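You operate a simulated robot arm through the tools that you are given. There is no shell and no other tool.

You run a simulated two-armed robot. Do the job below in one go: nothing can be reset, and whatever is moved stays where it is left.

Task
Fit the ring, the bush and the blue cap on the square flange, then wipe the bench.
Fine: long bench; ring down over the boss, bush all the way into the bore, cap on last; dark drops off with the grey rag, rag back; leave the flange where it stands, the bush or pin not asked for and the other caps. What is to be rubbed or washed off counts as gone when no trace of it is left.

Only the result counts: the job must be done as asked and must still hold three seconds after the hand-in. Knocking over, shifting, dropping, spilling or breaking anything else fails it. Lids that push on must go on centred and level and be pressed home; caps that screw on are set level and turned clockwise until they are tight.

Robot
Two 7-joint arms with two-finger parallel grippers on one trunk that stands fixed in place. Base frame: the origin is at the foot of the trunk, x ahead of it, y to its left, z up. Units: cm, rad, N and s.
The left shoulder is at [5, 17.7, 120.4], the right one opposite. With the tool pointing down near the work surface each hand reaches from about 10 to 68 cm from the base axis, measured 20 degrees to its own side. Payload 3.43 kg a hand.
The tool frame of a hand sits at the grasp point between the pads (the TCP): z along the fingers, y along the line on which they close. The tips reach 3.4 cm beyond it. Largest opening 12.8 cm; finger width 2.4, thickness 1.2; the body of the gripper, 4.8 by 13 cm, starts 9.6 cm behind the TCP.
Orientation is told as [roll, pitch, yaw] about the base's x, y, z axes, in that order, counted from this pose: with the fingers straight down and closing along the base's y, the tool's x points along the base's -x, its y along +y and its z along -z.

Tools
- The arms move only by the tool step_arm. It takes "left_plan", "right_plan" or both (then of equal length, played together; a hand with none holds still); each is text: rows parted by semicolons, each of 7 numbers parted by spaces: the opening, from 0 (shut) to 1 (fully open), then the shift along the tool's x, y, z in units of 30 mm (1.0 is 30 mm), then the turn, a rotation vector about the tool's x, y, z in units of 8 degrees (1.0 is 8 degrees). In form: grip tx ty tz ax ay az; .... A call has 1 to 20 rows; each row shifts and turns the commanded pose from where the row before left it, along the tool's axes as they then stand. A call with a number of a shift or a turn outside -1 to 1 is refused whole. Each row takes 0.2 s and may step no farther than 5 cm and 0.15 rad from the row before; otherwise, or with a gripper value out of range, the whole call is refused. Where a pose cannot be reached the arm comes as near as it can. A force on the tool above 40 N (or 10 N above the force at the start of the call, whichever is more), or a blocked arm, ends the call early, and 0.2 s more pass. Each finger travels about 10.8 cm/s and halts on what it meets, pressing with about 25 N; the grip force reading is that of the motor and also rises with nothing between the fingers. The clock runs only during rows and for 0.2 s after the last one: add rows that do not move to give the fingers time. The reply holds the time, the measured pose of the TCP, the force on the tool along the base axes, the opening and the grip force, in the units named above and with some noise, with the torque about the TCP (base axes, N m) and any sound that the robot's microphone picked up.
- Cameras (640 x 400 px; columns grow to the right, rows downward): "scene" is now at [14.27, 5.21, 136.95]; the picture's right is [0.58, -0.82, 0.00], its down [-0.43, -0.31, -0.85] and it looks along [0.69, 0.49, -0.53] (base axes); focal length 314 px, centre (320, 200). "left" rides on the left gripper at [7.6, 1.1, -16] in its tool frame; the picture's right is [-0.15, 0.99, 0.00], its down [-0.88, -0.13, -0.46] and it looks along [-0.45, -0.07, 0.89] (tool axes); focal length 234 px, centre (320, 200). "right" rides on the right gripper at [7.6, -1.1, -16] in its tool frame; the picture's right is [0.15, 0.99, 0.00], its down [-0.88, 0.13, -0.46] and it looks along [-0.45, 0.07, 0.89] (tool axes); focal length 234 px, centre (320, 200).
- get_image(camera): a new picture of that camera. No time passes.
- raise_lower(by): slides the trunk up (or, below 0, down) by that many cm; the arms and the scene camera ride with it, the base frame stays. It gives what a move gives, with no picture.
- turn_head(pan, tilt): turns the head with the scene camera to pan (to the left, within 1.396 rad either way) and tilt (down, from -0.506 to 1.204), counted from straight ahead of the robot. It gives what a move gives.
- locate(camera, pixels): for up to 12 pixels [column, row] of the newest picture of that camera ("zoom" is the newest enlarged one), the place [x, y, z] in the base frame of the surface seen there, good to about 0.3 cm. No time passes.
- enlarge(camera, box): a new picture of the part [left, top, right, bottom] of that camera's present view, enlarged. No time passes.
- close_job(): hands the job in; it is judged then, once.

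Open the grippers and draw the arms clear of the work before you hand the job in, unless the task says otherwise.

The tools are called after "Request:" as name(argument=value, ...) on one line, values as JSON. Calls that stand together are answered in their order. step_arm: Moves the arms, as the interface text tells. Its arguments: {"type":"object","properties":{"left_plan":{"type":"string"},"right_plan":{"type":"string"}},"required":[]} The other tools are called the same way: raise_lower (by) moves the trunk up or down; turn_head (pan, tilt) turns the head that bears the scene camera; get_image (camera) takes a picture; locate (camera, pixels) gives the place of the surface under pixels of a picture; enlarge (camera, box) takes an enlarged picture of a part of a camera's view; close_job () hands the job in.

At the start:

```text
time_s: 0.0
left_ee_pos: [29.55, 32.58, 114.05]
left_tool_rot: [0.0, 0.0, 0.002]
left_contact_force: [1.0, 0.5, 0.1]
left_torque: [0.02, 0.0, 0.01]
left_opening: 12.82
left_grip_force: 0.0
right_ee_pos: [36.92, 4.69, 114.23]
right_tool_rot: [0.001, 0.0, 0.001]
right_contact_force: [0.2, 0.4, -0.4]
right_torque: [0.0, 0.01, 0.02]
right_opening: 12.8
right_grip_force: 0.0
trunk travel left (down, up): [-37.5, 2.6]
head pan, tilt (commanded): [0.616, 0.562]
```

scene: 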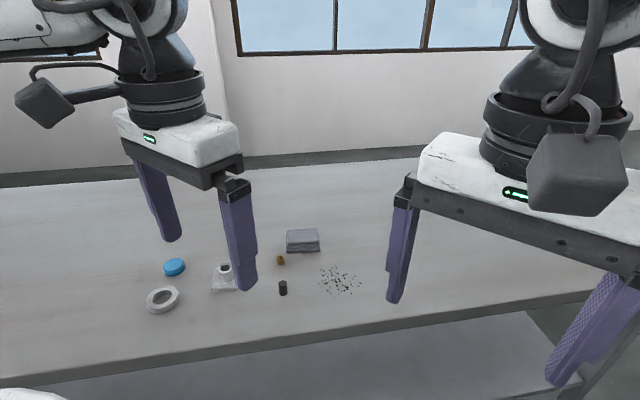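
right: 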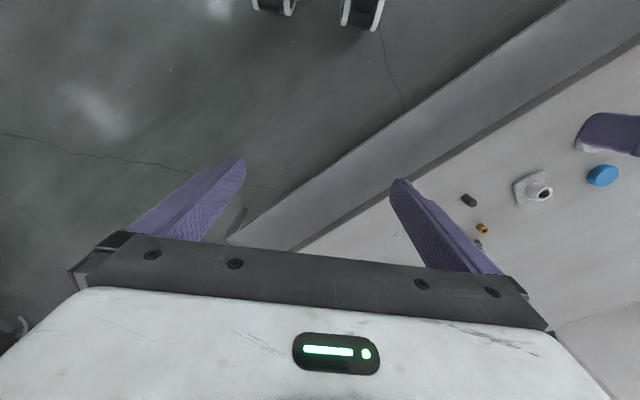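
left: 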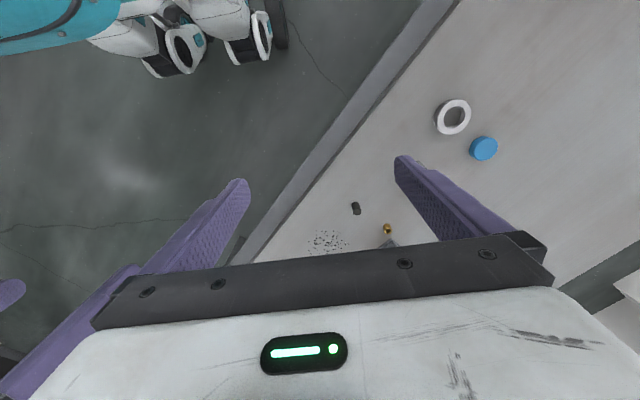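

The scene picture shows the ring near (163,299), blue cap (174,267), flange (223,278), brass piece (281,260), dark piece (283,288), rag (302,240) and drops (340,280). I'll enlarge that part to see details.

Request:
enlarge(camera="scene", box=[130, 215, 290, 315])

Request:
locate(camera="scene", pixels=[[163, 299], [174, 267], [223, 268], [223, 285], [281, 260], [283, 288], [302, 240], [340, 280], [100, 300], [320, 325]])

Request:
enlarge(camera="scene", box=[250, 215, 410, 315])

```text
4.00 times, centred on (210, 265) of scene
```

zoom: 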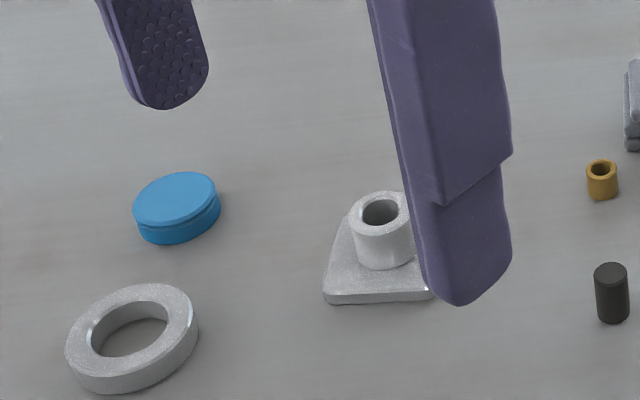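

```text
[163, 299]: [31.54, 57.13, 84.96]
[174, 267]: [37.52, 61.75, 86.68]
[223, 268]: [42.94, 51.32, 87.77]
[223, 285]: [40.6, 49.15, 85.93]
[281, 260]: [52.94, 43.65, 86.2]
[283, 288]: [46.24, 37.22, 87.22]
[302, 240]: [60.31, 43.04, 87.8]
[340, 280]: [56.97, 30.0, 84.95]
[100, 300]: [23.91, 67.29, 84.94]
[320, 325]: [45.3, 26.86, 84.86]
```

```text
4.00 times, centred on (330, 265) of scene
```

zoom: 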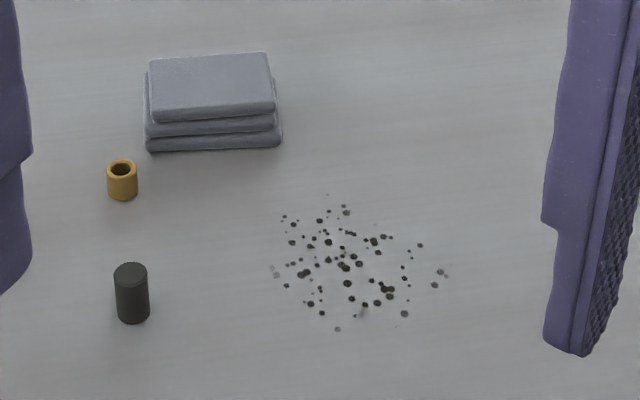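

The left finger hides part of the flange and possibly other items. I move the left hand back and to the left and the right hand to the right, to clear the view.

Request:
step_arm(left_plan="1 1 1 0 0 0 0; 1 1 1 0 0 0 0; 1 1 1 0 0 0 0; 1 1 1 0 0 0 0; 1 0 1 0 0 0 0; 1 0 1 0 0 0 0", right_plan="1 0 -1 0 0 0 0; 1 0 -1 0 0 0 0; 1 0 -1 0 0 0 0; 1 0 -1 0 0 0 0; 1 0 -1 0 0 0 0; 1 0 -1 0 0 0 0")

Request:
get_image(camera="scene")

Request:
get_image(camera="left")

```text
time_s: 1.4
left_ee_pos: [17.82, 49.93, 113.96]
left_tool_rot: [0.001, -0.001, 0.001]
left_contact_force: [-0.2, 0.0, -0.3]
left_torque: [0.01, 0.01, -0.02]
left_opening: 12.81
left_grip_force: 0.1
left hand out of reach, approached as far as the arm can: row 6
right_ee_pos: [36.94, -13.34, 114.11]
right_tool_rot: [0.002, -0.001, 0.002]
right_contact_force: [0.1, 0.3, -0.3]
right_torque: [0.04, -0.01, 0.0]
right_opening: 12.83
right_grip_force: 0.1
trunk travel left (down, up): [-37.5, 2.6]
head pan, tilt (commanded): [0.616, 0.562]
```

```text
taken
```

scene: 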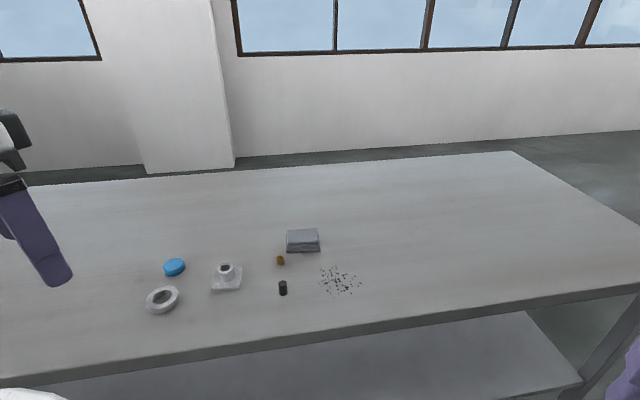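

```text
taken
```

left: 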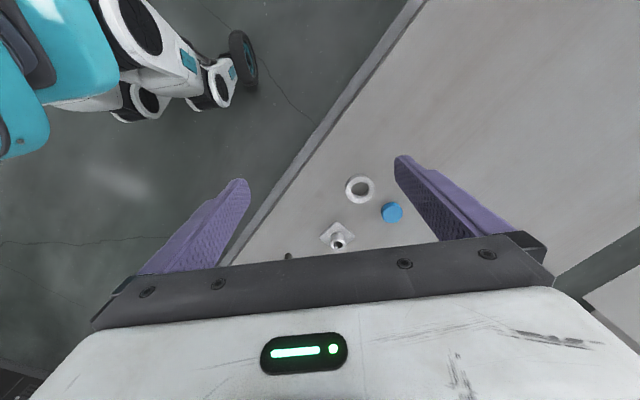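

The view is now clear: ring (163,299), blue cap (174,267), flange (226,278), brass bush (281,260), dark pin (283,288), rag (302,241), drops (340,280). I enlarge for detail and look further left for other items.

Request:
enlarge(camera="scene", box=[140, 245, 252, 315])

Request:
enlarge(camera="scene", box=[260, 225, 372, 295])

```text
5.71 times, centred on (196, 280) of scene
```

zoom: 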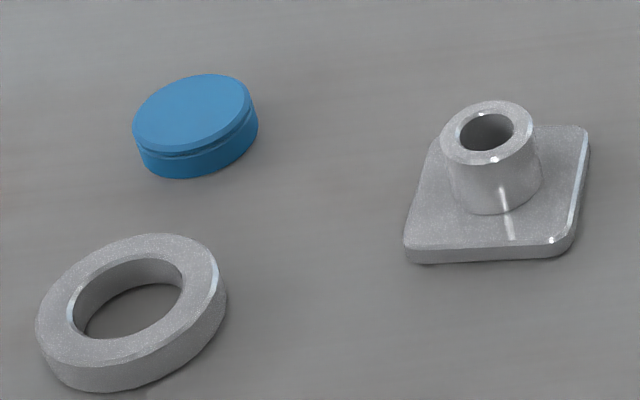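

```text
5.71 times, centred on (316, 260) of scene
```

zoom: 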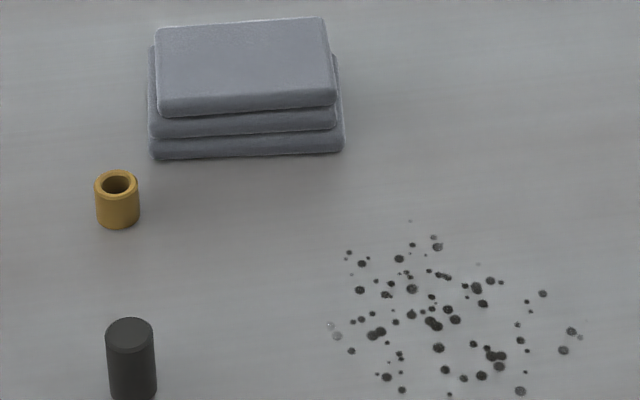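

I locate features of the second zoom: bush top (117,185), rag corners, and the extent of the drops.

Request:
locate(camera="zoom", pixels=[[98, 180], [134, 180], [117, 172], [117, 199], [157, 30], [325, 20], [160, 112], [335, 100], [152, 155], [342, 148], [107, 330], [152, 330]])

Request:
locate(camera="zoom", pixels=[[410, 220], [330, 325], [350, 252], [350, 350], [390, 377], [402, 390], [450, 395], [520, 392], [582, 337], [543, 293], [480, 264], [437, 240]])

Request:
turn_head(pan=0.95, tilt=0.75)

Request:
get_image(camera="scene")

```text
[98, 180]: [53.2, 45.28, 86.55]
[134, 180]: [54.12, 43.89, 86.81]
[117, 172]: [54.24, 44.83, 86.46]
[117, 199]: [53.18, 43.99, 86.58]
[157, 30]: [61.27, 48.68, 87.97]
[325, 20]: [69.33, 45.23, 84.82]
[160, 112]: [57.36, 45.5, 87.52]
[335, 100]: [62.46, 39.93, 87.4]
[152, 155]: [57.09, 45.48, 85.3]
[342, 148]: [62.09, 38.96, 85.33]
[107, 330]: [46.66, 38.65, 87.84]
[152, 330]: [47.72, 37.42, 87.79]
```

```text
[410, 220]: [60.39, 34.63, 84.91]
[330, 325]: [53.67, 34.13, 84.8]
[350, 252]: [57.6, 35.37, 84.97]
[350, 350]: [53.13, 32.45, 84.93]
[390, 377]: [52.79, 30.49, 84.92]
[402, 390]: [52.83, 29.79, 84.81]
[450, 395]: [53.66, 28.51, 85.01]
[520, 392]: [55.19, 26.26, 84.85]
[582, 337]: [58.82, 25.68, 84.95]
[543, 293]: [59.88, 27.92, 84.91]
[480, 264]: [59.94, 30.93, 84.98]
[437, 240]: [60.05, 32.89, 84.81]
```

```text
time_s: 2.2
left_ee_pos: [17.84, 49.95, 114.01]
left_tool_rot: [0.0, -0.001, 0.002]
left_contact_force: [-0.1, 0.1, 1.1]
left_torque: [-0.03, 0.0, -0.02]
left_opening: 12.8
left_grip_force: 0.2
right_ee_pos: [36.94, -13.24, 114.21]
right_tool_rot: [0.003, 0.0, 0.0]
right_contact_force: [-0.6, 0.0, -0.1]
right_torque: [0.0, -0.02, -0.01]
right_opening: 12.8
right_grip_force: 0.0
trunk travel left (down, up): [-37.5, 2.6]
head pan, tilt (commanded): [0.949, 0.75]
```

```text
taken
```

scene: 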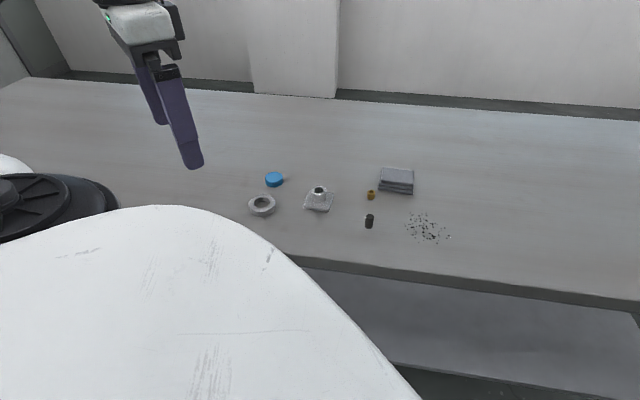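

Only these items are on the bench. I enlarge the flange (318,199), ring (262,205) and cap (274,179) closely to measure them.

Request:
enlarge(camera="scene", box=[298, 185, 338, 210])

Request:
locate(camera="zoom", pixels=[[320, 70], [250, 70], [400, 70], [320, 130], [320, 40], [60, 370], [100, 190], [560, 180], [540, 340], [320, 380]])

```text
16.00 times, centred on (318, 198) of scene
```

zoom: 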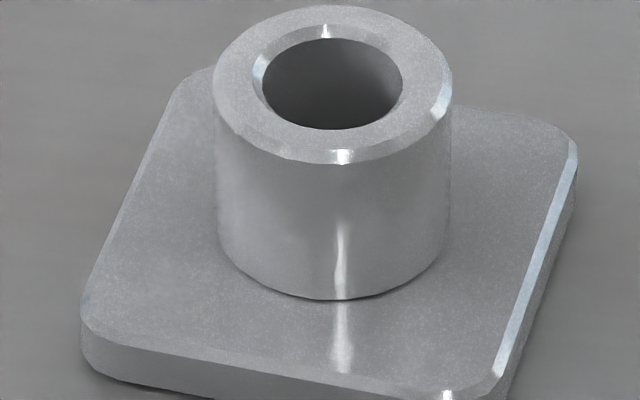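

```text
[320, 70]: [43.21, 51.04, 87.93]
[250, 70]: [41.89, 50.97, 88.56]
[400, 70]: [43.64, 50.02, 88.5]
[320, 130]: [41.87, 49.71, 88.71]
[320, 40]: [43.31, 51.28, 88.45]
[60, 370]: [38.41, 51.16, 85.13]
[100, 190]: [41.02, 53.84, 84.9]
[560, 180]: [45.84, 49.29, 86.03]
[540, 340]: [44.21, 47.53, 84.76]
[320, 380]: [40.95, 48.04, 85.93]
```

Boss top is about z 88.6, about 3.4 cm wide, plate top about 86.0. Now the ring and cap close-up.

Request:
enlarge(camera="scene", box=[238, 190, 286, 220])

Request:
locate(camera="zoom", pixels=[[140, 200], [190, 110], [300, 62], [420, 80], [495, 170], [460, 280], [350, 330], [200, 310], [320, 200], [320, 380]])

Request:
enlarge(camera="scene", box=[254, 167, 294, 192])

Request:
locate(camera="zoom", pixels=[[320, 190], [200, 190], [440, 170], [320, 100], [320, 250], [230, 130], [420, 110], [240, 240], [400, 240]])

```text
13.33 times, centred on (262, 205) of scene
```

zoom: 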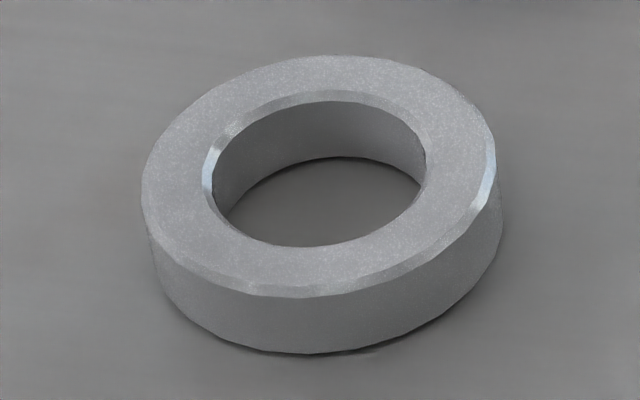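

```text
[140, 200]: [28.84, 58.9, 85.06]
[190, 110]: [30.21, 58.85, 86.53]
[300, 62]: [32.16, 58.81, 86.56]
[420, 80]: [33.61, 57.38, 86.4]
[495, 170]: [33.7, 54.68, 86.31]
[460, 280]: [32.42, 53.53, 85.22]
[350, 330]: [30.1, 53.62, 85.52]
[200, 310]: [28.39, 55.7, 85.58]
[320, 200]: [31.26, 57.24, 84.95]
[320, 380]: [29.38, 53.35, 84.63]
```

```text
16.00 times, centred on (274, 180) of scene
```

zoom: 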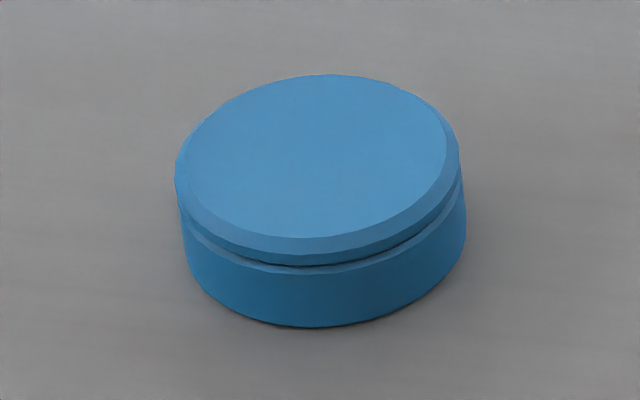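

```text
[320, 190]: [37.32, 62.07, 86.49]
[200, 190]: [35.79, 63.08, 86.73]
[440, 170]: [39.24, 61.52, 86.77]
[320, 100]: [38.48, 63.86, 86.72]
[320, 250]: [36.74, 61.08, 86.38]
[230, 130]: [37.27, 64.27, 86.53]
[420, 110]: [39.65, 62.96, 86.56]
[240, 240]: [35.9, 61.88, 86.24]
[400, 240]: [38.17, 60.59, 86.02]
```

Ring is about 6.0 cm outside / 3.6 inside, centred near (31.3,56.3); cap is about 4.1 cm wide near (37.5,62.3). I bring the left hand above the ring to measure with the wrist camera.

Request:
step_arm(left_plan="1 -0.9 0.42 0.6 0 0 0; 1 -0.9 0.42 0.6 0 0 0; 1 -0.9 0.42 0.6 0 0 0; 1 -0.9 0.42 0.6 0 0 0; 1 -0.9 0.42 0.6 0 0 0; 1 0 0 0 0 0 0")

Request:
get_image(camera="left")

```text
time_s: 3.6
left_ee_pos: [32.97, 53.54, 105.86]
left_tool_rot: [0.002, 0.0, 0.004]
left_contact_force: [0.0, -0.1, 0.2]
left_torque: [-0.03, 0.05, 0.0]
left_opening: 12.79
left_grip_force: 0.1
left hand out of reach, approached as far as the arm can: row 3, 4, 5
right_ee_pos: [36.88, -13.34, 114.12]
right_tool_rot: [0.001, 0.001, 0.0]
right_contact_force: [-0.2, 0.5, 0.2]
right_torque: [0.0, -0.02, 0.0]
right_opening: 12.82
right_grip_force: 0.0
trunk travel left (down, up): [-37.5, 2.6]
head pan, tilt (commanded): [0.949, 0.75]
```

```text
taken
```

left: 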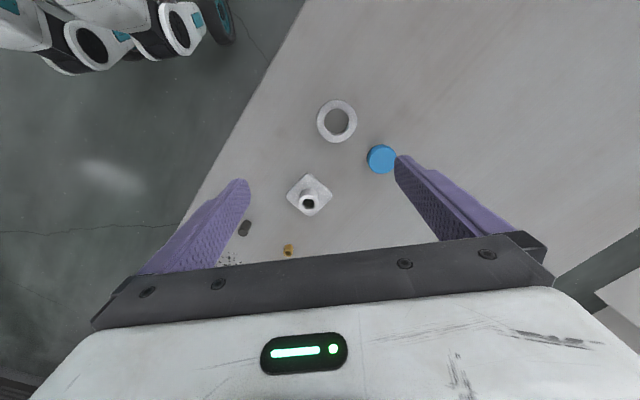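

The arm stopped short at (33.0,53.5,105.9) because of reach at that height; the ring is seen at (337,122), which I compute as about (31.1,56.2). I lower the hand straight down 10 cm where the reach is larger.

Request:
step_arm(left_plan="1 0 0 1 0 0 0; 1 0 0 1 0 0 0; 1 0 0 1 0 0 0; 1 0 0 0 0 0 0")

Request:
get_image(camera="left")

```text
time_s: 4.6
left_ee_pos: [32.92, 53.32, 96.82]
left_tool_rot: [0.004, -0.003, 0.002]
left_contact_force: [0.0, -0.7, -0.1]
left_torque: [0.01, 0.02, 0.01]
left_opening: 12.79
left_grip_force: 0.0
right_ee_pos: [36.81, -13.16, 114.15]
right_tool_rot: [0.001, 0.001, 0.001]
right_contact_force: [-0.5, -0.8, -0.5]
right_torque: [-0.04, -0.02, -0.01]
right_opening: 12.81
right_grip_force: 0.1
trunk travel left (down, up): [-37.5, 2.6]
head pan, tilt (commanded): [0.949, 0.75]
```

```text
taken
```

left: 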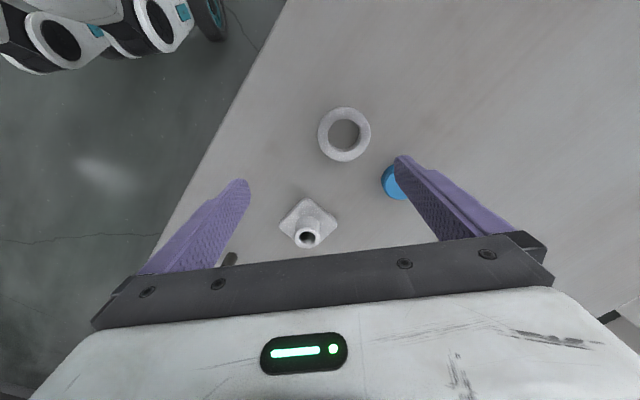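

The ring is at (344,134) and the flange boss at (307,232). I enlarge both to measure their centres precisely.

Request:
enlarge(camera="left", box=[304, 99, 384, 149])

Request:
locate(camera="zoom", pixels=[[160, 290], [270, 90], [400, 90], [500, 290], [310, 480], [110, 290], [530, 200], [310, 70], [310, 390], [330, 290]])

Request:
enlarge(camera="left", box=[268, 194, 348, 244])

```text
8.00 times, centred on (344, 124) of left
```

zoom: 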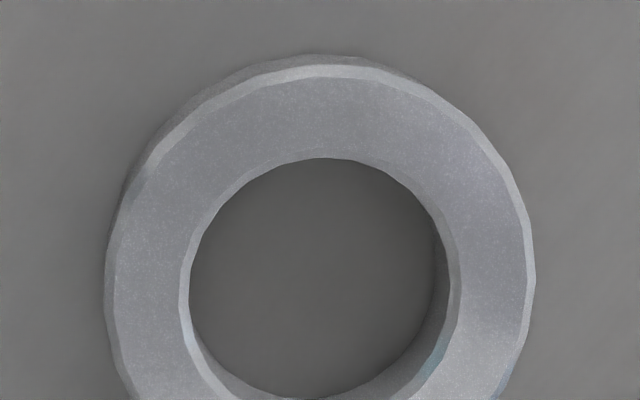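

```text
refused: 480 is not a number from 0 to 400
```

```text
8.00 times, centred on (308, 219) of left
```

zoom: 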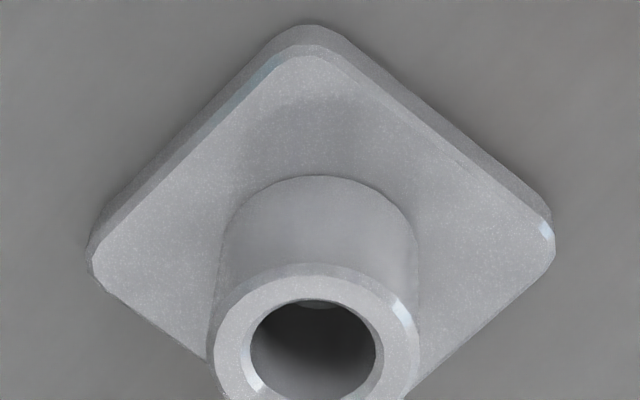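

Ring centre computes to about (31.0,56.3), boss to about (42.7,50.2). I lower the open hand around the ring with tips about 0.5 cm above the bench.

Request:
step_arm(left_plan="0.65 0.657 0.993 0.3 0 0 0; 0.65 0 0 0.7 0 0 0; 0.65 0 0 0.7 0 0 0; 0.65 0 0 0.6 0 0 0; 0.65 0 0 0.3 0 0 0; 0.65 0 0 0 0 0 0")

Request:
get_image(camera="left")

Request:
get_image(camera="scene")

```text
time_s: 5.9
left_ee_pos: [31.8, 53.61, 89.91]
left_tool_rot: [0.011, -0.016, 0.007]
left_contact_force: [-4.4, -4.0, 27.4]
left_torque: [1.18, 0.08, 0.33]
left_opening: 8.04
left_grip_force: 0.1
left hand out of reach, approached as far as the arm can: row 1
right_ee_pos: [36.68, -13.28, 114.26]
right_tool_rot: [0.004, -0.002, 0.002]
right_contact_force: [0.6, 0.4, 0.0]
right_torque: [0.01, -0.01, 0.0]
right_opening: 12.79
right_grip_force: 0.1
trunk travel left (down, up): [-37.5, 2.6]
head pan, tilt (commanded): [0.949, 0.75]
stopped in row 6 (left hand): the force on the tool passed its limit at 44 N (the readings are from after the stop); the commanded pose is now the measured one
```

```text
taken
```

left: 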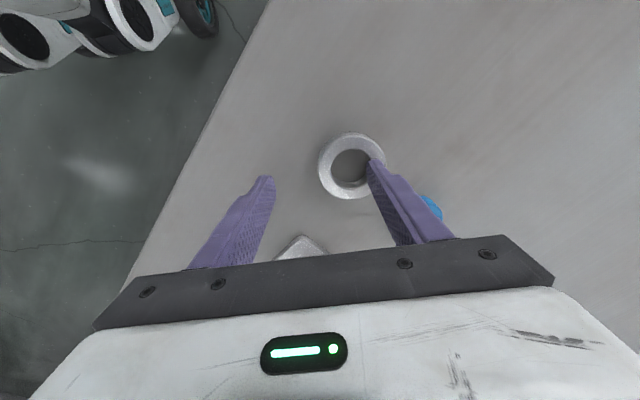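

```text
taken
```

scene: 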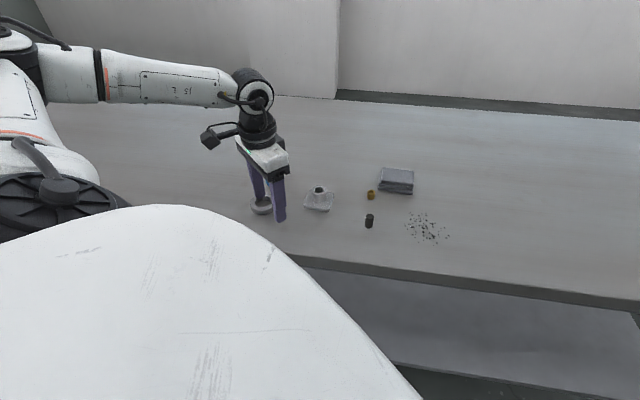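

The hand could not reach far enough to the left in this posture and a finger touched down on the ring with 44 N. I lift off 6 cm, turn the hand's yaw by +40° to suit the arm's direction, and try the shift again.

Request:
step_arm(left_plan="0.65 0 0 -1 0 0 0; 0.65 0 0 -1 0 0 0; 0.65 0 0 0 0 0 -1; 0.65 0 0 0 0 0 -1; 0.65 0 0 0 0 0 -1; 0.65 0 0 0 0 0 -1; 0.65 0 0 0 0 0 -1; 0.65 -0.374 0.861 0 0 0 0; 0.65 0 0 0 0 0 0")

Request:
get_image(camera="scene")

Request:
get_image(camera="left")

```text
time_s: 7.9
left_ee_pos: [30.8, 56.38, 95.42]
left_tool_rot: [-0.001, -0.011, 0.703]
left_contact_force: [-0.4, 0.0, 0.5]
left_torque: [-0.01, 0.0, 0.0]
left_opening: 8.32
left_grip_force: 0.0
right_ee_pos: [36.89, -13.25, 114.19]
right_tool_rot: [0.003, 0.001, -0.001]
right_contact_force: [0.7, 0.2, -0.8]
right_torque: [-0.01, -0.01, 0.0]
right_opening: 12.79
right_grip_force: 0.1
trunk travel left (down, up): [-37.5, 2.6]
head pan, tilt (commanded): [0.949, 0.75]
```

```text
taken
```

scene: 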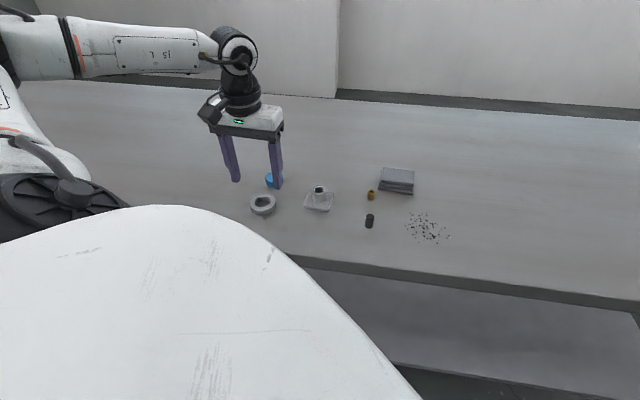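

```text
taken
```

left: 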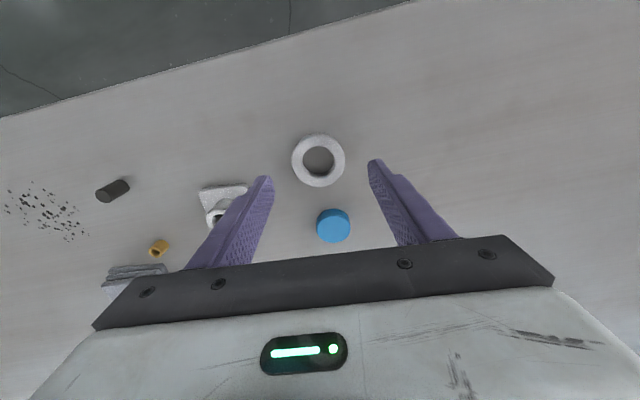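

With yaw 0.70 the hand now hovers right over the ring, which I see centred at (318,160), within about 0.25 cm of the TCP axis. I shift that little bit, lower to z about 88.8 and close on the ring.

Request:
step_arm(left_plan="0.65 -0.043 -0.08 1 0 0 0; 0.65 0 0 0.9 0 0 0; 0.65 0 0 0.3 0 0 0; 0.65 0 0 0 0 0 0")

Request:
get_image(camera="left")

```text
time_s: 8.9
left_ee_pos: [31.15, 56.27, 88.76]
left_tool_rot: [-0.001, -0.01, 0.704]
left_contact_force: [0.7, 0.8, -0.4]
left_torque: [0.03, 0.02, -0.01]
left_opening: 8.31
left_grip_force: 0.0
right_ee_pos: [36.88, -13.22, 114.09]
right_tool_rot: [0.002, 0.001, 0.0]
right_contact_force: [-0.9, 0.0, 0.6]
right_torque: [0.01, 0.02, -0.03]
right_opening: 12.81
right_grip_force: 0.1
trunk travel left (down, up): [-37.5, 2.6]
head pan, tilt (commanded): [0.949, 0.75]
```

```text
taken
```

left: 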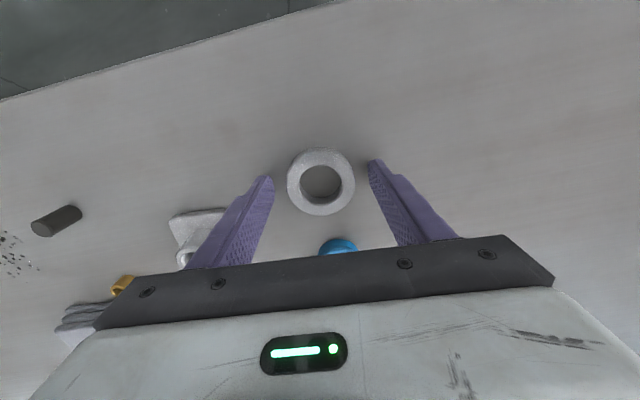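

The ring sits between the fingers at (321,182). I close on it.

Request:
step_arm(left_plan="0 0 0 0 0 0.075 0; 0 0 0 0 0 0 0; 0 0 0 0 0 0 0")

Request:
enlarge(camera="left", box=[272, 130, 368, 190])

Request:
get_image(camera="left")

```text
time_s: 9.7
left_ee_pos: [31.19, 56.24, 88.75]
left_tool_rot: [-0.002, 0.0, 0.703]
left_contact_force: [-0.4, -0.3, 0.6]
left_torque: [-0.03, -0.03, -0.02]
left_opening: 5.86
left_grip_force: 24.7
right_ee_pos: [36.94, -13.26, 114.21]
right_tool_rot: [0.001, 0.0, -0.001]
right_contact_force: [0.0, 0.3, 0.4]
right_torque: [0.02, 0.0, -0.01]
right_opening: 12.8
right_grip_force: 0.0
trunk travel left (down, up): [-37.5, 2.6]
head pan, tilt (commanded): [0.949, 0.75]
```

```text
6.67 times, centred on (320, 160) of left
```

zoom: 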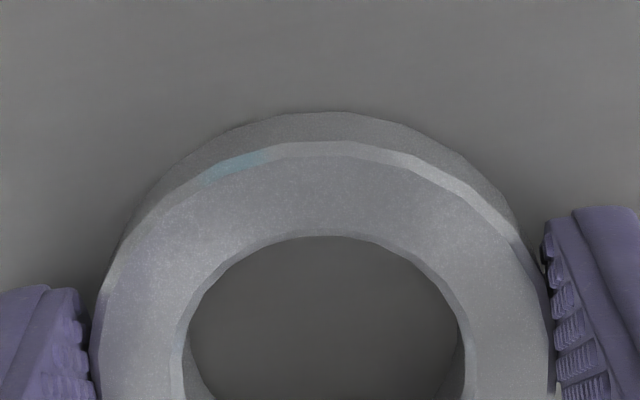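

```text
taken
```

left: 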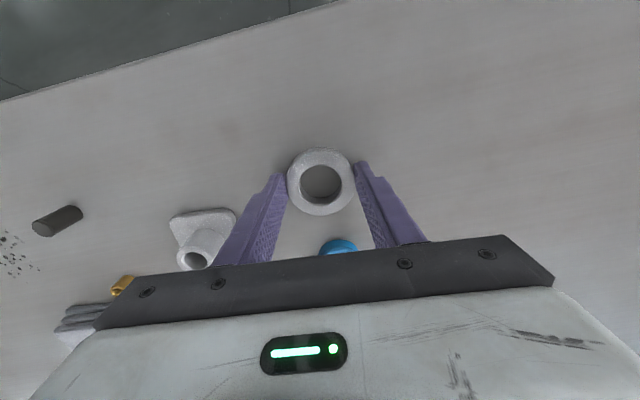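

Gripped with 24.7 N at 5.86 cm. I lift the ring 6 cm.

Request:
step_arm(left_plan="0 0 0 -0.5 0 0 0; 0 0 0 -0.75 0 0 0; 0 0 0 -0.75 0 0 0; 0 0 0 0 0 0 0")

Request:
enlarge(camera="left", box=[272, 150, 368, 210])

Request:
get_image(camera="left")

```text
time_s: 10.7
left_ee_pos: [31.05, 56.44, 94.85]
left_tool_rot: [0.002, 0.0, 0.704]
left_contact_force: [-0.4, 0.5, -0.4]
left_torque: [-0.01, 0.04, -0.03]
left_opening: 5.87
left_grip_force: 25.3
right_ee_pos: [36.92, -13.18, 114.23]
right_tool_rot: [0.001, 0.001, 0.0]
right_contact_force: [0.1, 0.0, -0.2]
right_torque: [0.02, 0.0, 0.01]
right_opening: 12.82
right_grip_force: 0.0
trunk travel left (down, up): [-37.5, 2.6]
head pan, tilt (commanded): [0.949, 0.75]
```

```text
6.67 times, centred on (320, 180) of left
```

zoom: 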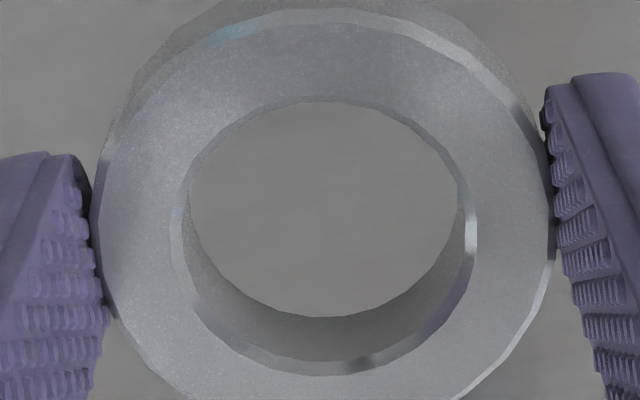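

```text
taken
```

left: 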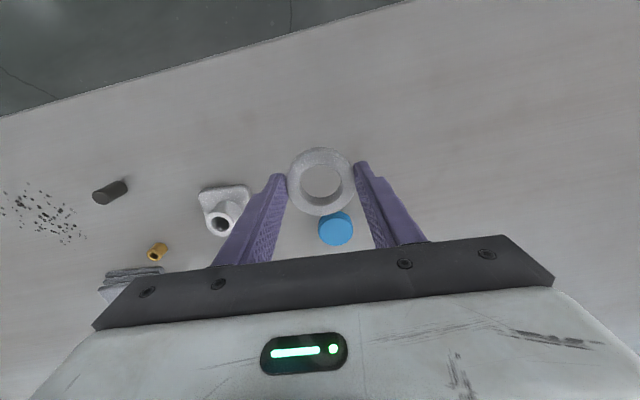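

The ring is held level; its bottom is at about z 91. I carry it over to the boss near (42.7,50.2), staying above the boss top (88.6).

Request:
step_arm(left_plan="0 -0.311 -0.814 0 0 0 0; 0 -0.311 -0.814 0 0 0 0; 0 -0.311 -0.814 0 0 0 0; 0 -0.311 -0.814 0 0 0 0; 0 -0.311 -0.814 0 0 0 0; 0 0 0 0 0 0 0")

Request:
get_image(camera="left")

Request:
get_image(camera="scene")

```text
time_s: 12.1
left_ee_pos: [42.65, 49.96, 94.73]
left_tool_rot: [0.0, 0.0, 0.703]
left_contact_force: [-1.0, 0.3, 0.3]
left_torque: [-0.01, 0.04, -0.01]
left_opening: 5.87
left_grip_force: 25.2
right_ee_pos: [36.89, -13.3, 114.1]
right_tool_rot: [0.001, 0.0, 0.0]
right_contact_force: [0.1, 0.0, 1.0]
right_torque: [-0.05, -0.02, -0.02]
right_opening: 12.8
right_grip_force: 0.0
trunk travel left (down, up): [-37.5, 2.6]
head pan, tilt (commanded): [0.949, 0.75]
```

```text
taken
```

left: 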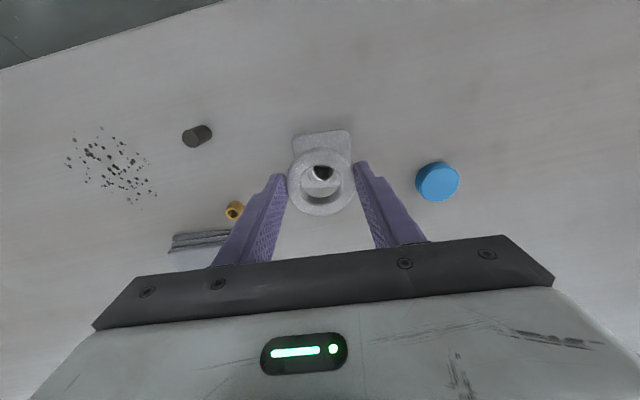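

```text
taken
```

scene: 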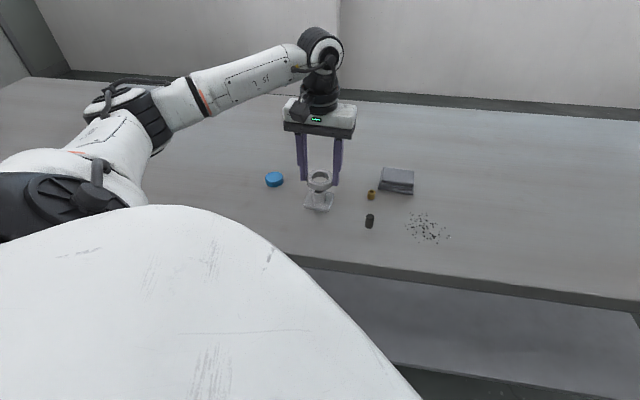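

The ring hovers over the boss in both views. I enlarge both to measure the offset between ring and boss.

Request:
enlarge(camera="left", box=[280, 140, 360, 190])

Request:
enlarge(camera="left", box=[280, 168, 360, 218])

Request:
enlarge(camera="scene", box=[294, 165, 342, 195])

Request:
enlarge(camera="scene", box=[294, 185, 342, 215])

```text
8.00 times, centred on (320, 165) of left
```

zoom: 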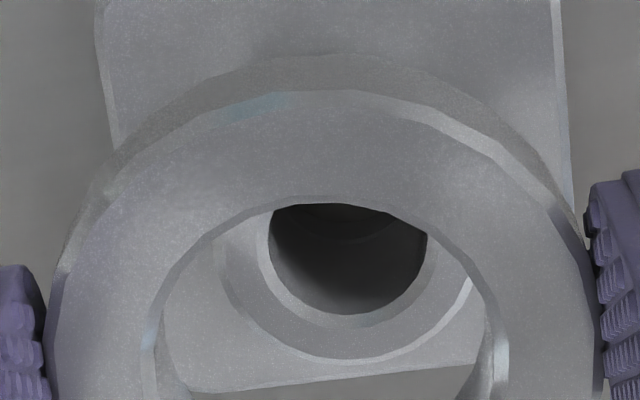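

```text
8.00 times, centred on (320, 193) of left
```

zoom: 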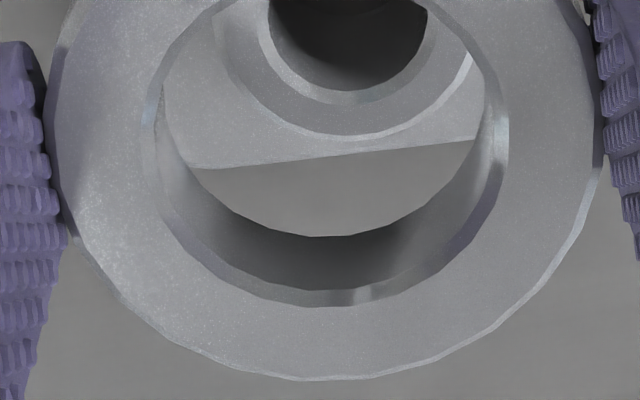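

```text
13.33 times, centred on (318, 180) of scene
```

zoom: 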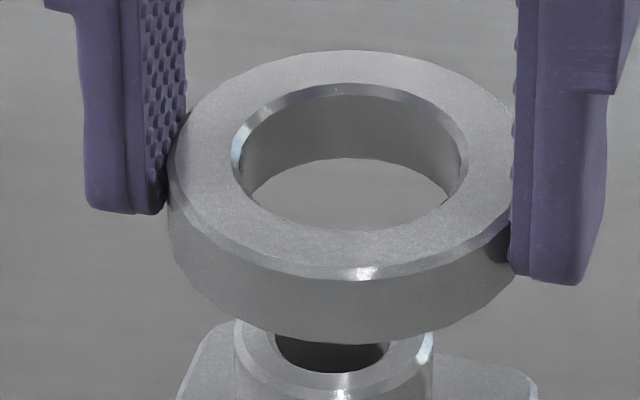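

```text
13.33 times, centred on (318, 200) of scene
```

zoom: 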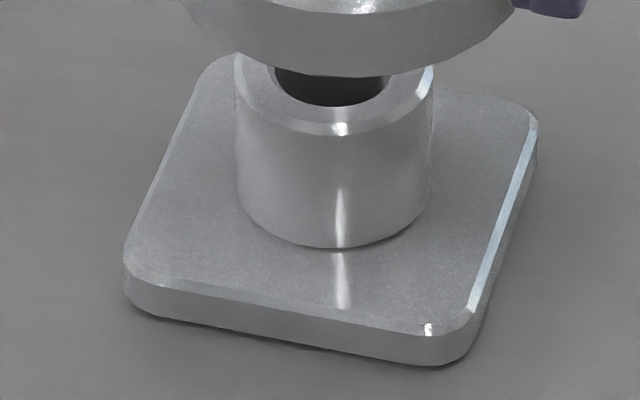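

From the wrist picture I get the boss axis offset from the ring by about +0.15 cm (tool x) and +0.26 cm (tool y); the scene view agrees (about 0.27 cm). I correct and lower to just above the boss.

Request:
step_arm(left_plan="0 0.052 0.085 0.2 0 0 0; 0 0 0 0.4 0 0 0; 0 0 0 0 0 0 0; 0 0 0 0 0 0 0")

Request:
enlarge(camera="left", box=[280, 140, 360, 190])

Request:
enlarge(camera="left", box=[280, 168, 360, 218])

Request:
enlarge(camera="scene", box=[294, 170, 342, 200])

Request:
enlarge(camera="scene", box=[294, 185, 342, 215])

```text
time_s: 13.1
left_ee_pos: [42.3, 50.03, 93.01]
left_tool_rot: [0.0, 0.001, 0.703]
left_contact_force: [0.4, -0.1, -0.5]
left_torque: [-0.02, 0.0, -0.01]
left_opening: 5.85
left_grip_force: 25.3
right_ee_pos: [36.73, -13.13, 114.19]
right_tool_rot: [0.001, 0.001, 0.0]
right_contact_force: [0.4, -0.6, 0.1]
right_torque: [-0.01, 0.01, 0.0]
right_opening: 12.8
right_grip_force: 0.1
trunk travel left (down, up): [-37.5, 2.6]
head pan, tilt (commanded): [0.949, 0.75]
```

```text
8.00 times, centred on (320, 165) of left
```

zoom: 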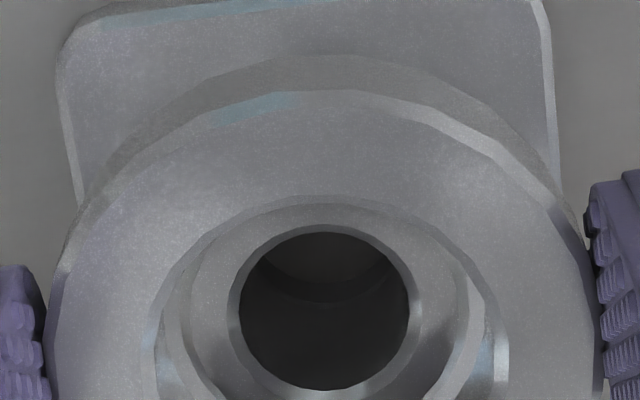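

```text
8.00 times, centred on (320, 193) of left
```

zoom: 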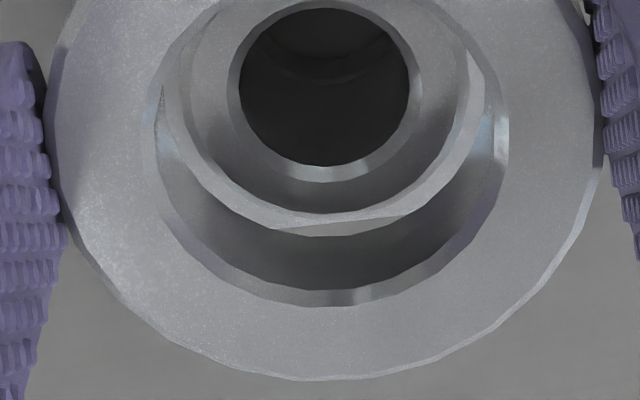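

```text
13.33 times, centred on (318, 185) of scene
```

zoom: 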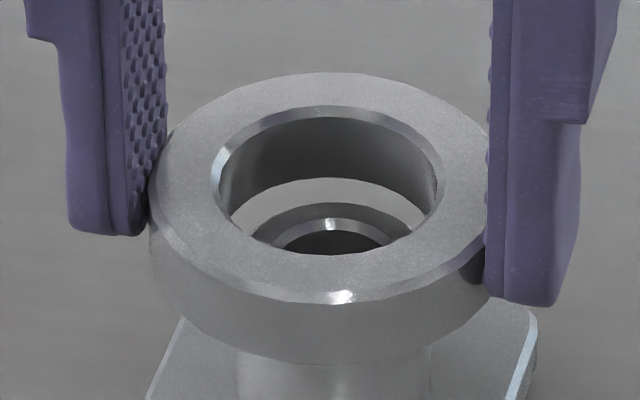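

```text
13.33 times, centred on (318, 200) of scene
```

zoom: 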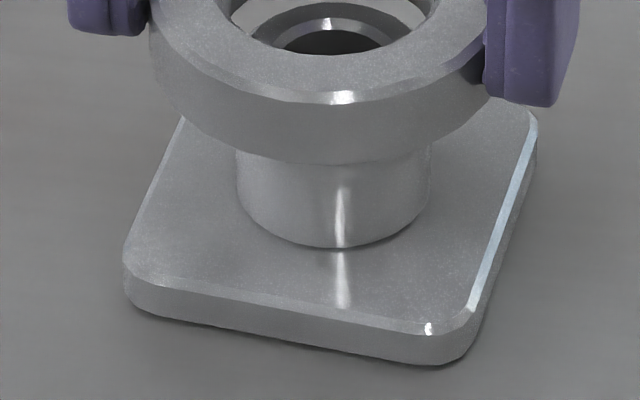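

The ring is now nearly concentric over the boss. I zoom further to resolve the ring's lower edge against the boss rim.

Request:
enlarge(camera="left", box=[296, 170, 344, 200])

Request:
enlarge(camera="scene", box=[306, 178, 330, 193])

```text
13.33 times, centred on (320, 185) of left
```

zoom: 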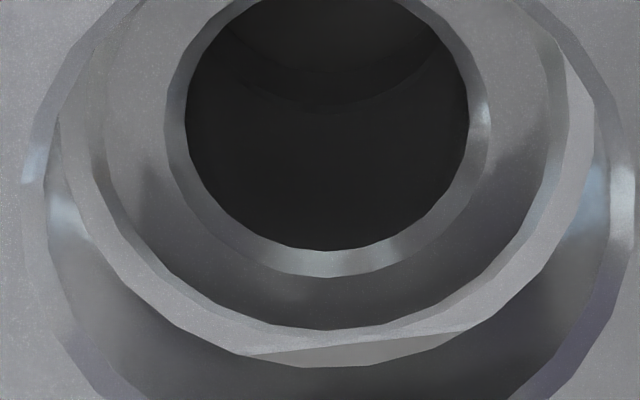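

```text
16.00 times, centred on (318, 186) of scene
```

zoom: 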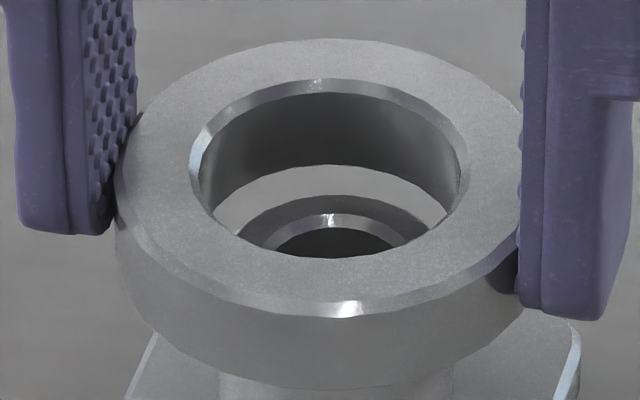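

The close-up shows the boss rim offset from the ring by about -0.2 cm in tool x (more plate visible on one side). I shift by that amount and look again.

Request:
step_arm(left_plan="0 -0.06 -0.01 0 0 0 0; 0 0 0 0.07 0 0 0; 0 0 0 0 0 0 0")

Request:
enlarge(camera="left", box=[296, 165, 344, 195])

Request:
enlarge(camera="left", box=[296, 178, 344, 208])

Request:
enlarge(camera="scene", box=[298, 173, 338, 198])

```text
time_s: 13.9
left_ee_pos: [42.31, 50.05, 92.76]
left_tool_rot: [0.0, 0.0, 0.701]
left_contact_force: [-0.1, 0.5, -1.1]
left_torque: [0.01, 0.03, 0.03]
left_opening: 5.88
left_grip_force: 25.0
right_ee_pos: [36.94, -13.17, 114.17]
right_tool_rot: [-0.002, -0.001, 0.001]
right_contact_force: [0.7, 0.4, 0.1]
right_torque: [0.02, -0.01, 0.05]
right_opening: 12.8
right_grip_force: 0.1
trunk travel left (down, up): [-37.5, 2.6]
head pan, tilt (commanded): [0.949, 0.75]
```

```text
13.33 times, centred on (320, 180) of left
```

zoom: 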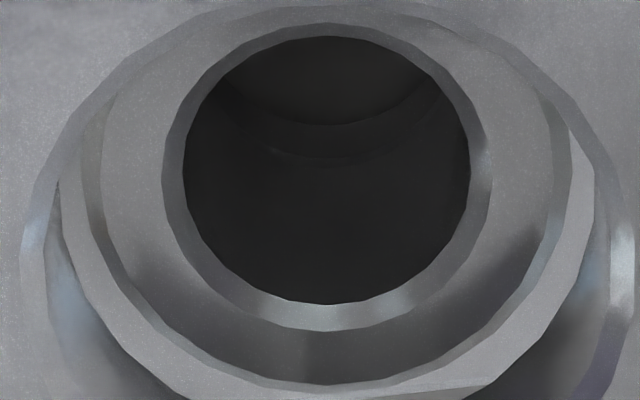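

```text
13.33 times, centred on (320, 193) of left
```

zoom: 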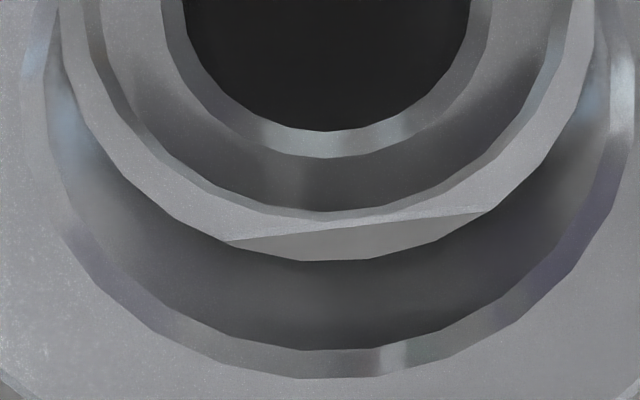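

```text
16.00 times, centred on (318, 186) of scene
```

zoom: 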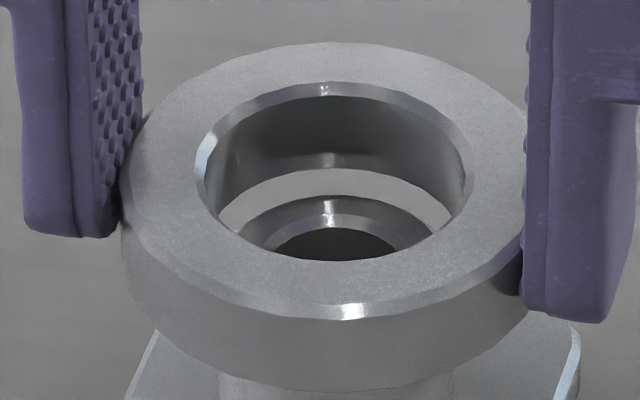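

Ring and boss are now concentric to within about 0.05 cm in both views. I lower slowly 0.7 cm and watch the force.

Request:
step_arm(left_plan="0 0 -0.006 0.06 0 0 0; 0 0 0 0.06 0 0 0; 0 0 0 0.06 0 0 0; 0 0 0 0.06 0 0 0; 0 0 0 0 0 0 0")

Request:
enlarge(camera="scene", box=[294, 178, 342, 208])

Request:
enlarge(camera="left", box=[288, 160, 352, 200])

```text
time_s: 15.1
left_ee_pos: [42.52, 50.07, 92.05]
left_tool_rot: [0.0, 0.002, 0.705]
left_contact_force: [0.2, -0.1, -1.4]
left_torque: [0.01, -0.01, 0.0]
left_opening: 5.82
left_grip_force: 25.1
right_ee_pos: [36.97, -13.22, 114.24]
right_tool_rot: [0.002, -0.001, 0.0]
right_contact_force: [1.0, -0.6, 0.0]
right_torque: [0.01, -0.02, -0.01]
right_opening: 12.8
right_grip_force: 0.0
trunk travel left (down, up): [-37.5, 2.6]
head pan, tilt (commanded): [0.949, 0.75]
```

```text
13.33 times, centred on (318, 193) of scene
```

zoom: 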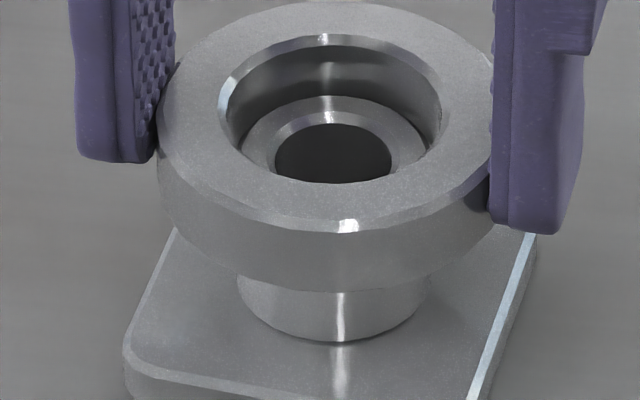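

```text
10.00 times, centred on (320, 180) of left
```

zoom: 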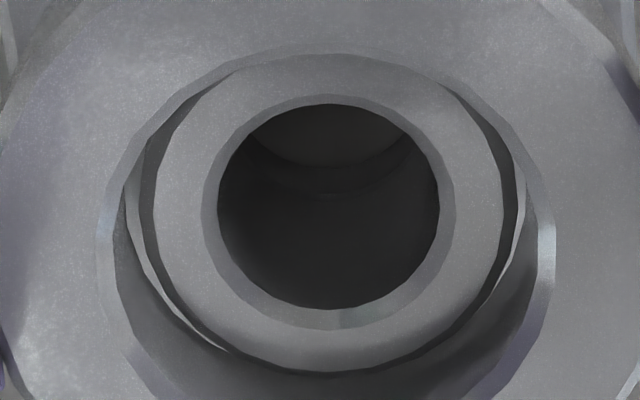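

The ring is down over the top of the boss with almost no force. I continue lowering towards the plate.

Request:
step_arm(left_plan="0 0 0 0.1 0 0 0; 0 0 0 0.1 0 0 0; 0 0 0 0.1 0 0 0; 0 0 0 0.1 0 0 0; 0 0 0 0.1 0 0 0; 0 0 0 0.1 0 0 0; 0 0 0 0.06 0 0 0; 0 0 0 0 0 0 0")

Request:
enlarge(camera="scene", box=[294, 178, 342, 208])

```text
time_s: 16.9
left_ee_pos: [42.5, 50.01, 90.07]
left_tool_rot: [0.002, -0.002, 0.703]
left_contact_force: [-0.6, 0.0, 0.4]
left_torque: [0.03, 0.02, -0.03]
left_opening: 5.88
left_grip_force: 25.5
right_ee_pos: [36.94, -13.14, 114.1]
right_tool_rot: [0.002, 0.002, 0.002]
right_contact_force: [-1.3, -0.6, 0.5]
right_torque: [0.0, 0.04, -0.02]
right_opening: 12.8
right_grip_force: 0.2
trunk travel left (down, up): [-37.5, 2.6]
head pan, tilt (commanded): [0.949, 0.75]
```

```text
13.33 times, centred on (318, 193) of scene
```

zoom: 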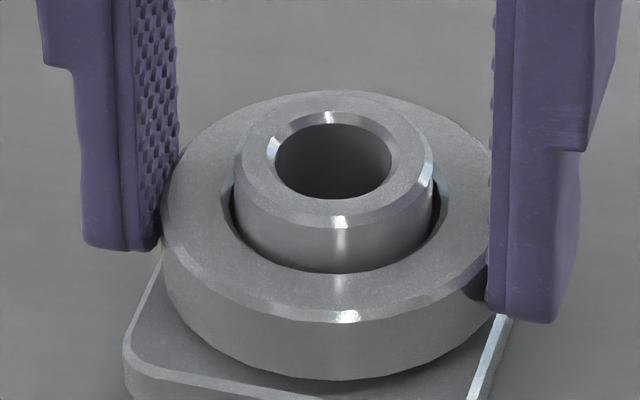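

The ring slides freely, almost on the plate. I lower the last millimetres gently, watching for contact.

Request:
step_arm(left_plan="0 0 0 0.03 0 0 0; 0 0 0 0.03 0 0 0; 0 0 0 0.03 0 0 0; 0 0 0 0 0 0 0")

Request:
enlarge(camera="scene", box=[294, 178, 342, 208])

```text
time_s: 17.9
left_ee_pos: [42.4, 50.09, 89.94]
left_tool_rot: [0.0, 0.0, 0.704]
left_contact_force: [-0.1, 0.2, -0.4]
left_torque: [-0.02, 0.01, 0.01]
left_opening: 5.86
left_grip_force: 24.9
right_ee_pos: [36.84, -13.16, 114.16]
right_tool_rot: [0.001, -0.001, 0.001]
right_contact_force: [-0.4, 0.0, -0.3]
right_torque: [0.01, 0.0, 0.03]
right_opening: 12.8
right_grip_force: 0.1
trunk travel left (down, up): [-37.5, 2.6]
head pan, tilt (commanded): [0.949, 0.75]
```

```text
13.33 times, centred on (318, 193) of scene
```

zoom: 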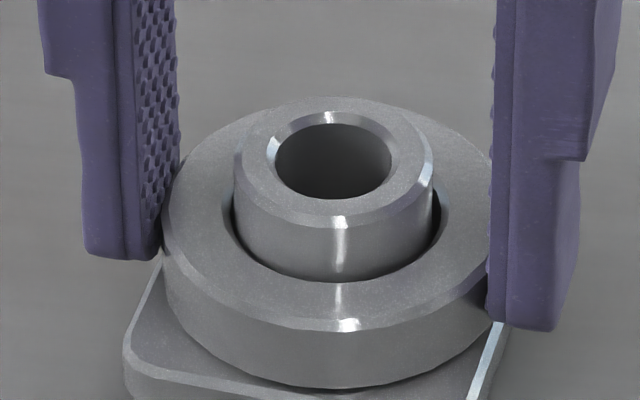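

No contact force yet; I lower a bit more in fine steps.

Request:
step_arm(left_plan="0 0 0 0.03 0 0 0; 0 0 0 0.03 0 0 0; 0 0 0 0.03 0 0 0; 0 0 0 0 0 0 0")

Request:
enlarge(camera="scene", box=[294, 178, 342, 208])

```text
time_s: 18.9
left_ee_pos: [42.54, 50.02, 89.75]
left_tool_rot: [-0.002, -0.004, 0.704]
left_contact_force: [0.9, 0.2, 14.9]
left_torque: [0.35, -0.05, 0.03]
left_opening: 5.85
left_grip_force: 25.1
right_ee_pos: [36.9, -13.34, 114.15]
right_tool_rot: [0.001, -0.002, 0.001]
right_contact_force: [0.4, -0.6, 0.0]
right_torque: [0.0, -0.01, -0.02]
right_opening: 12.77
right_grip_force: 0.0
trunk travel left (down, up): [-37.5, 2.6]
head pan, tilt (commanded): [0.949, 0.75]
```

```text
13.33 times, centred on (318, 193) of scene
```

zoom: 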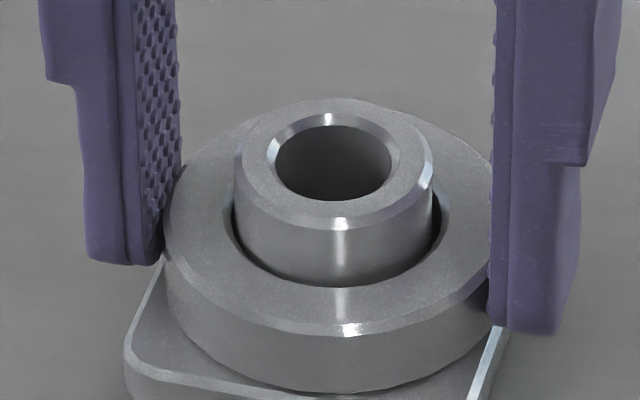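

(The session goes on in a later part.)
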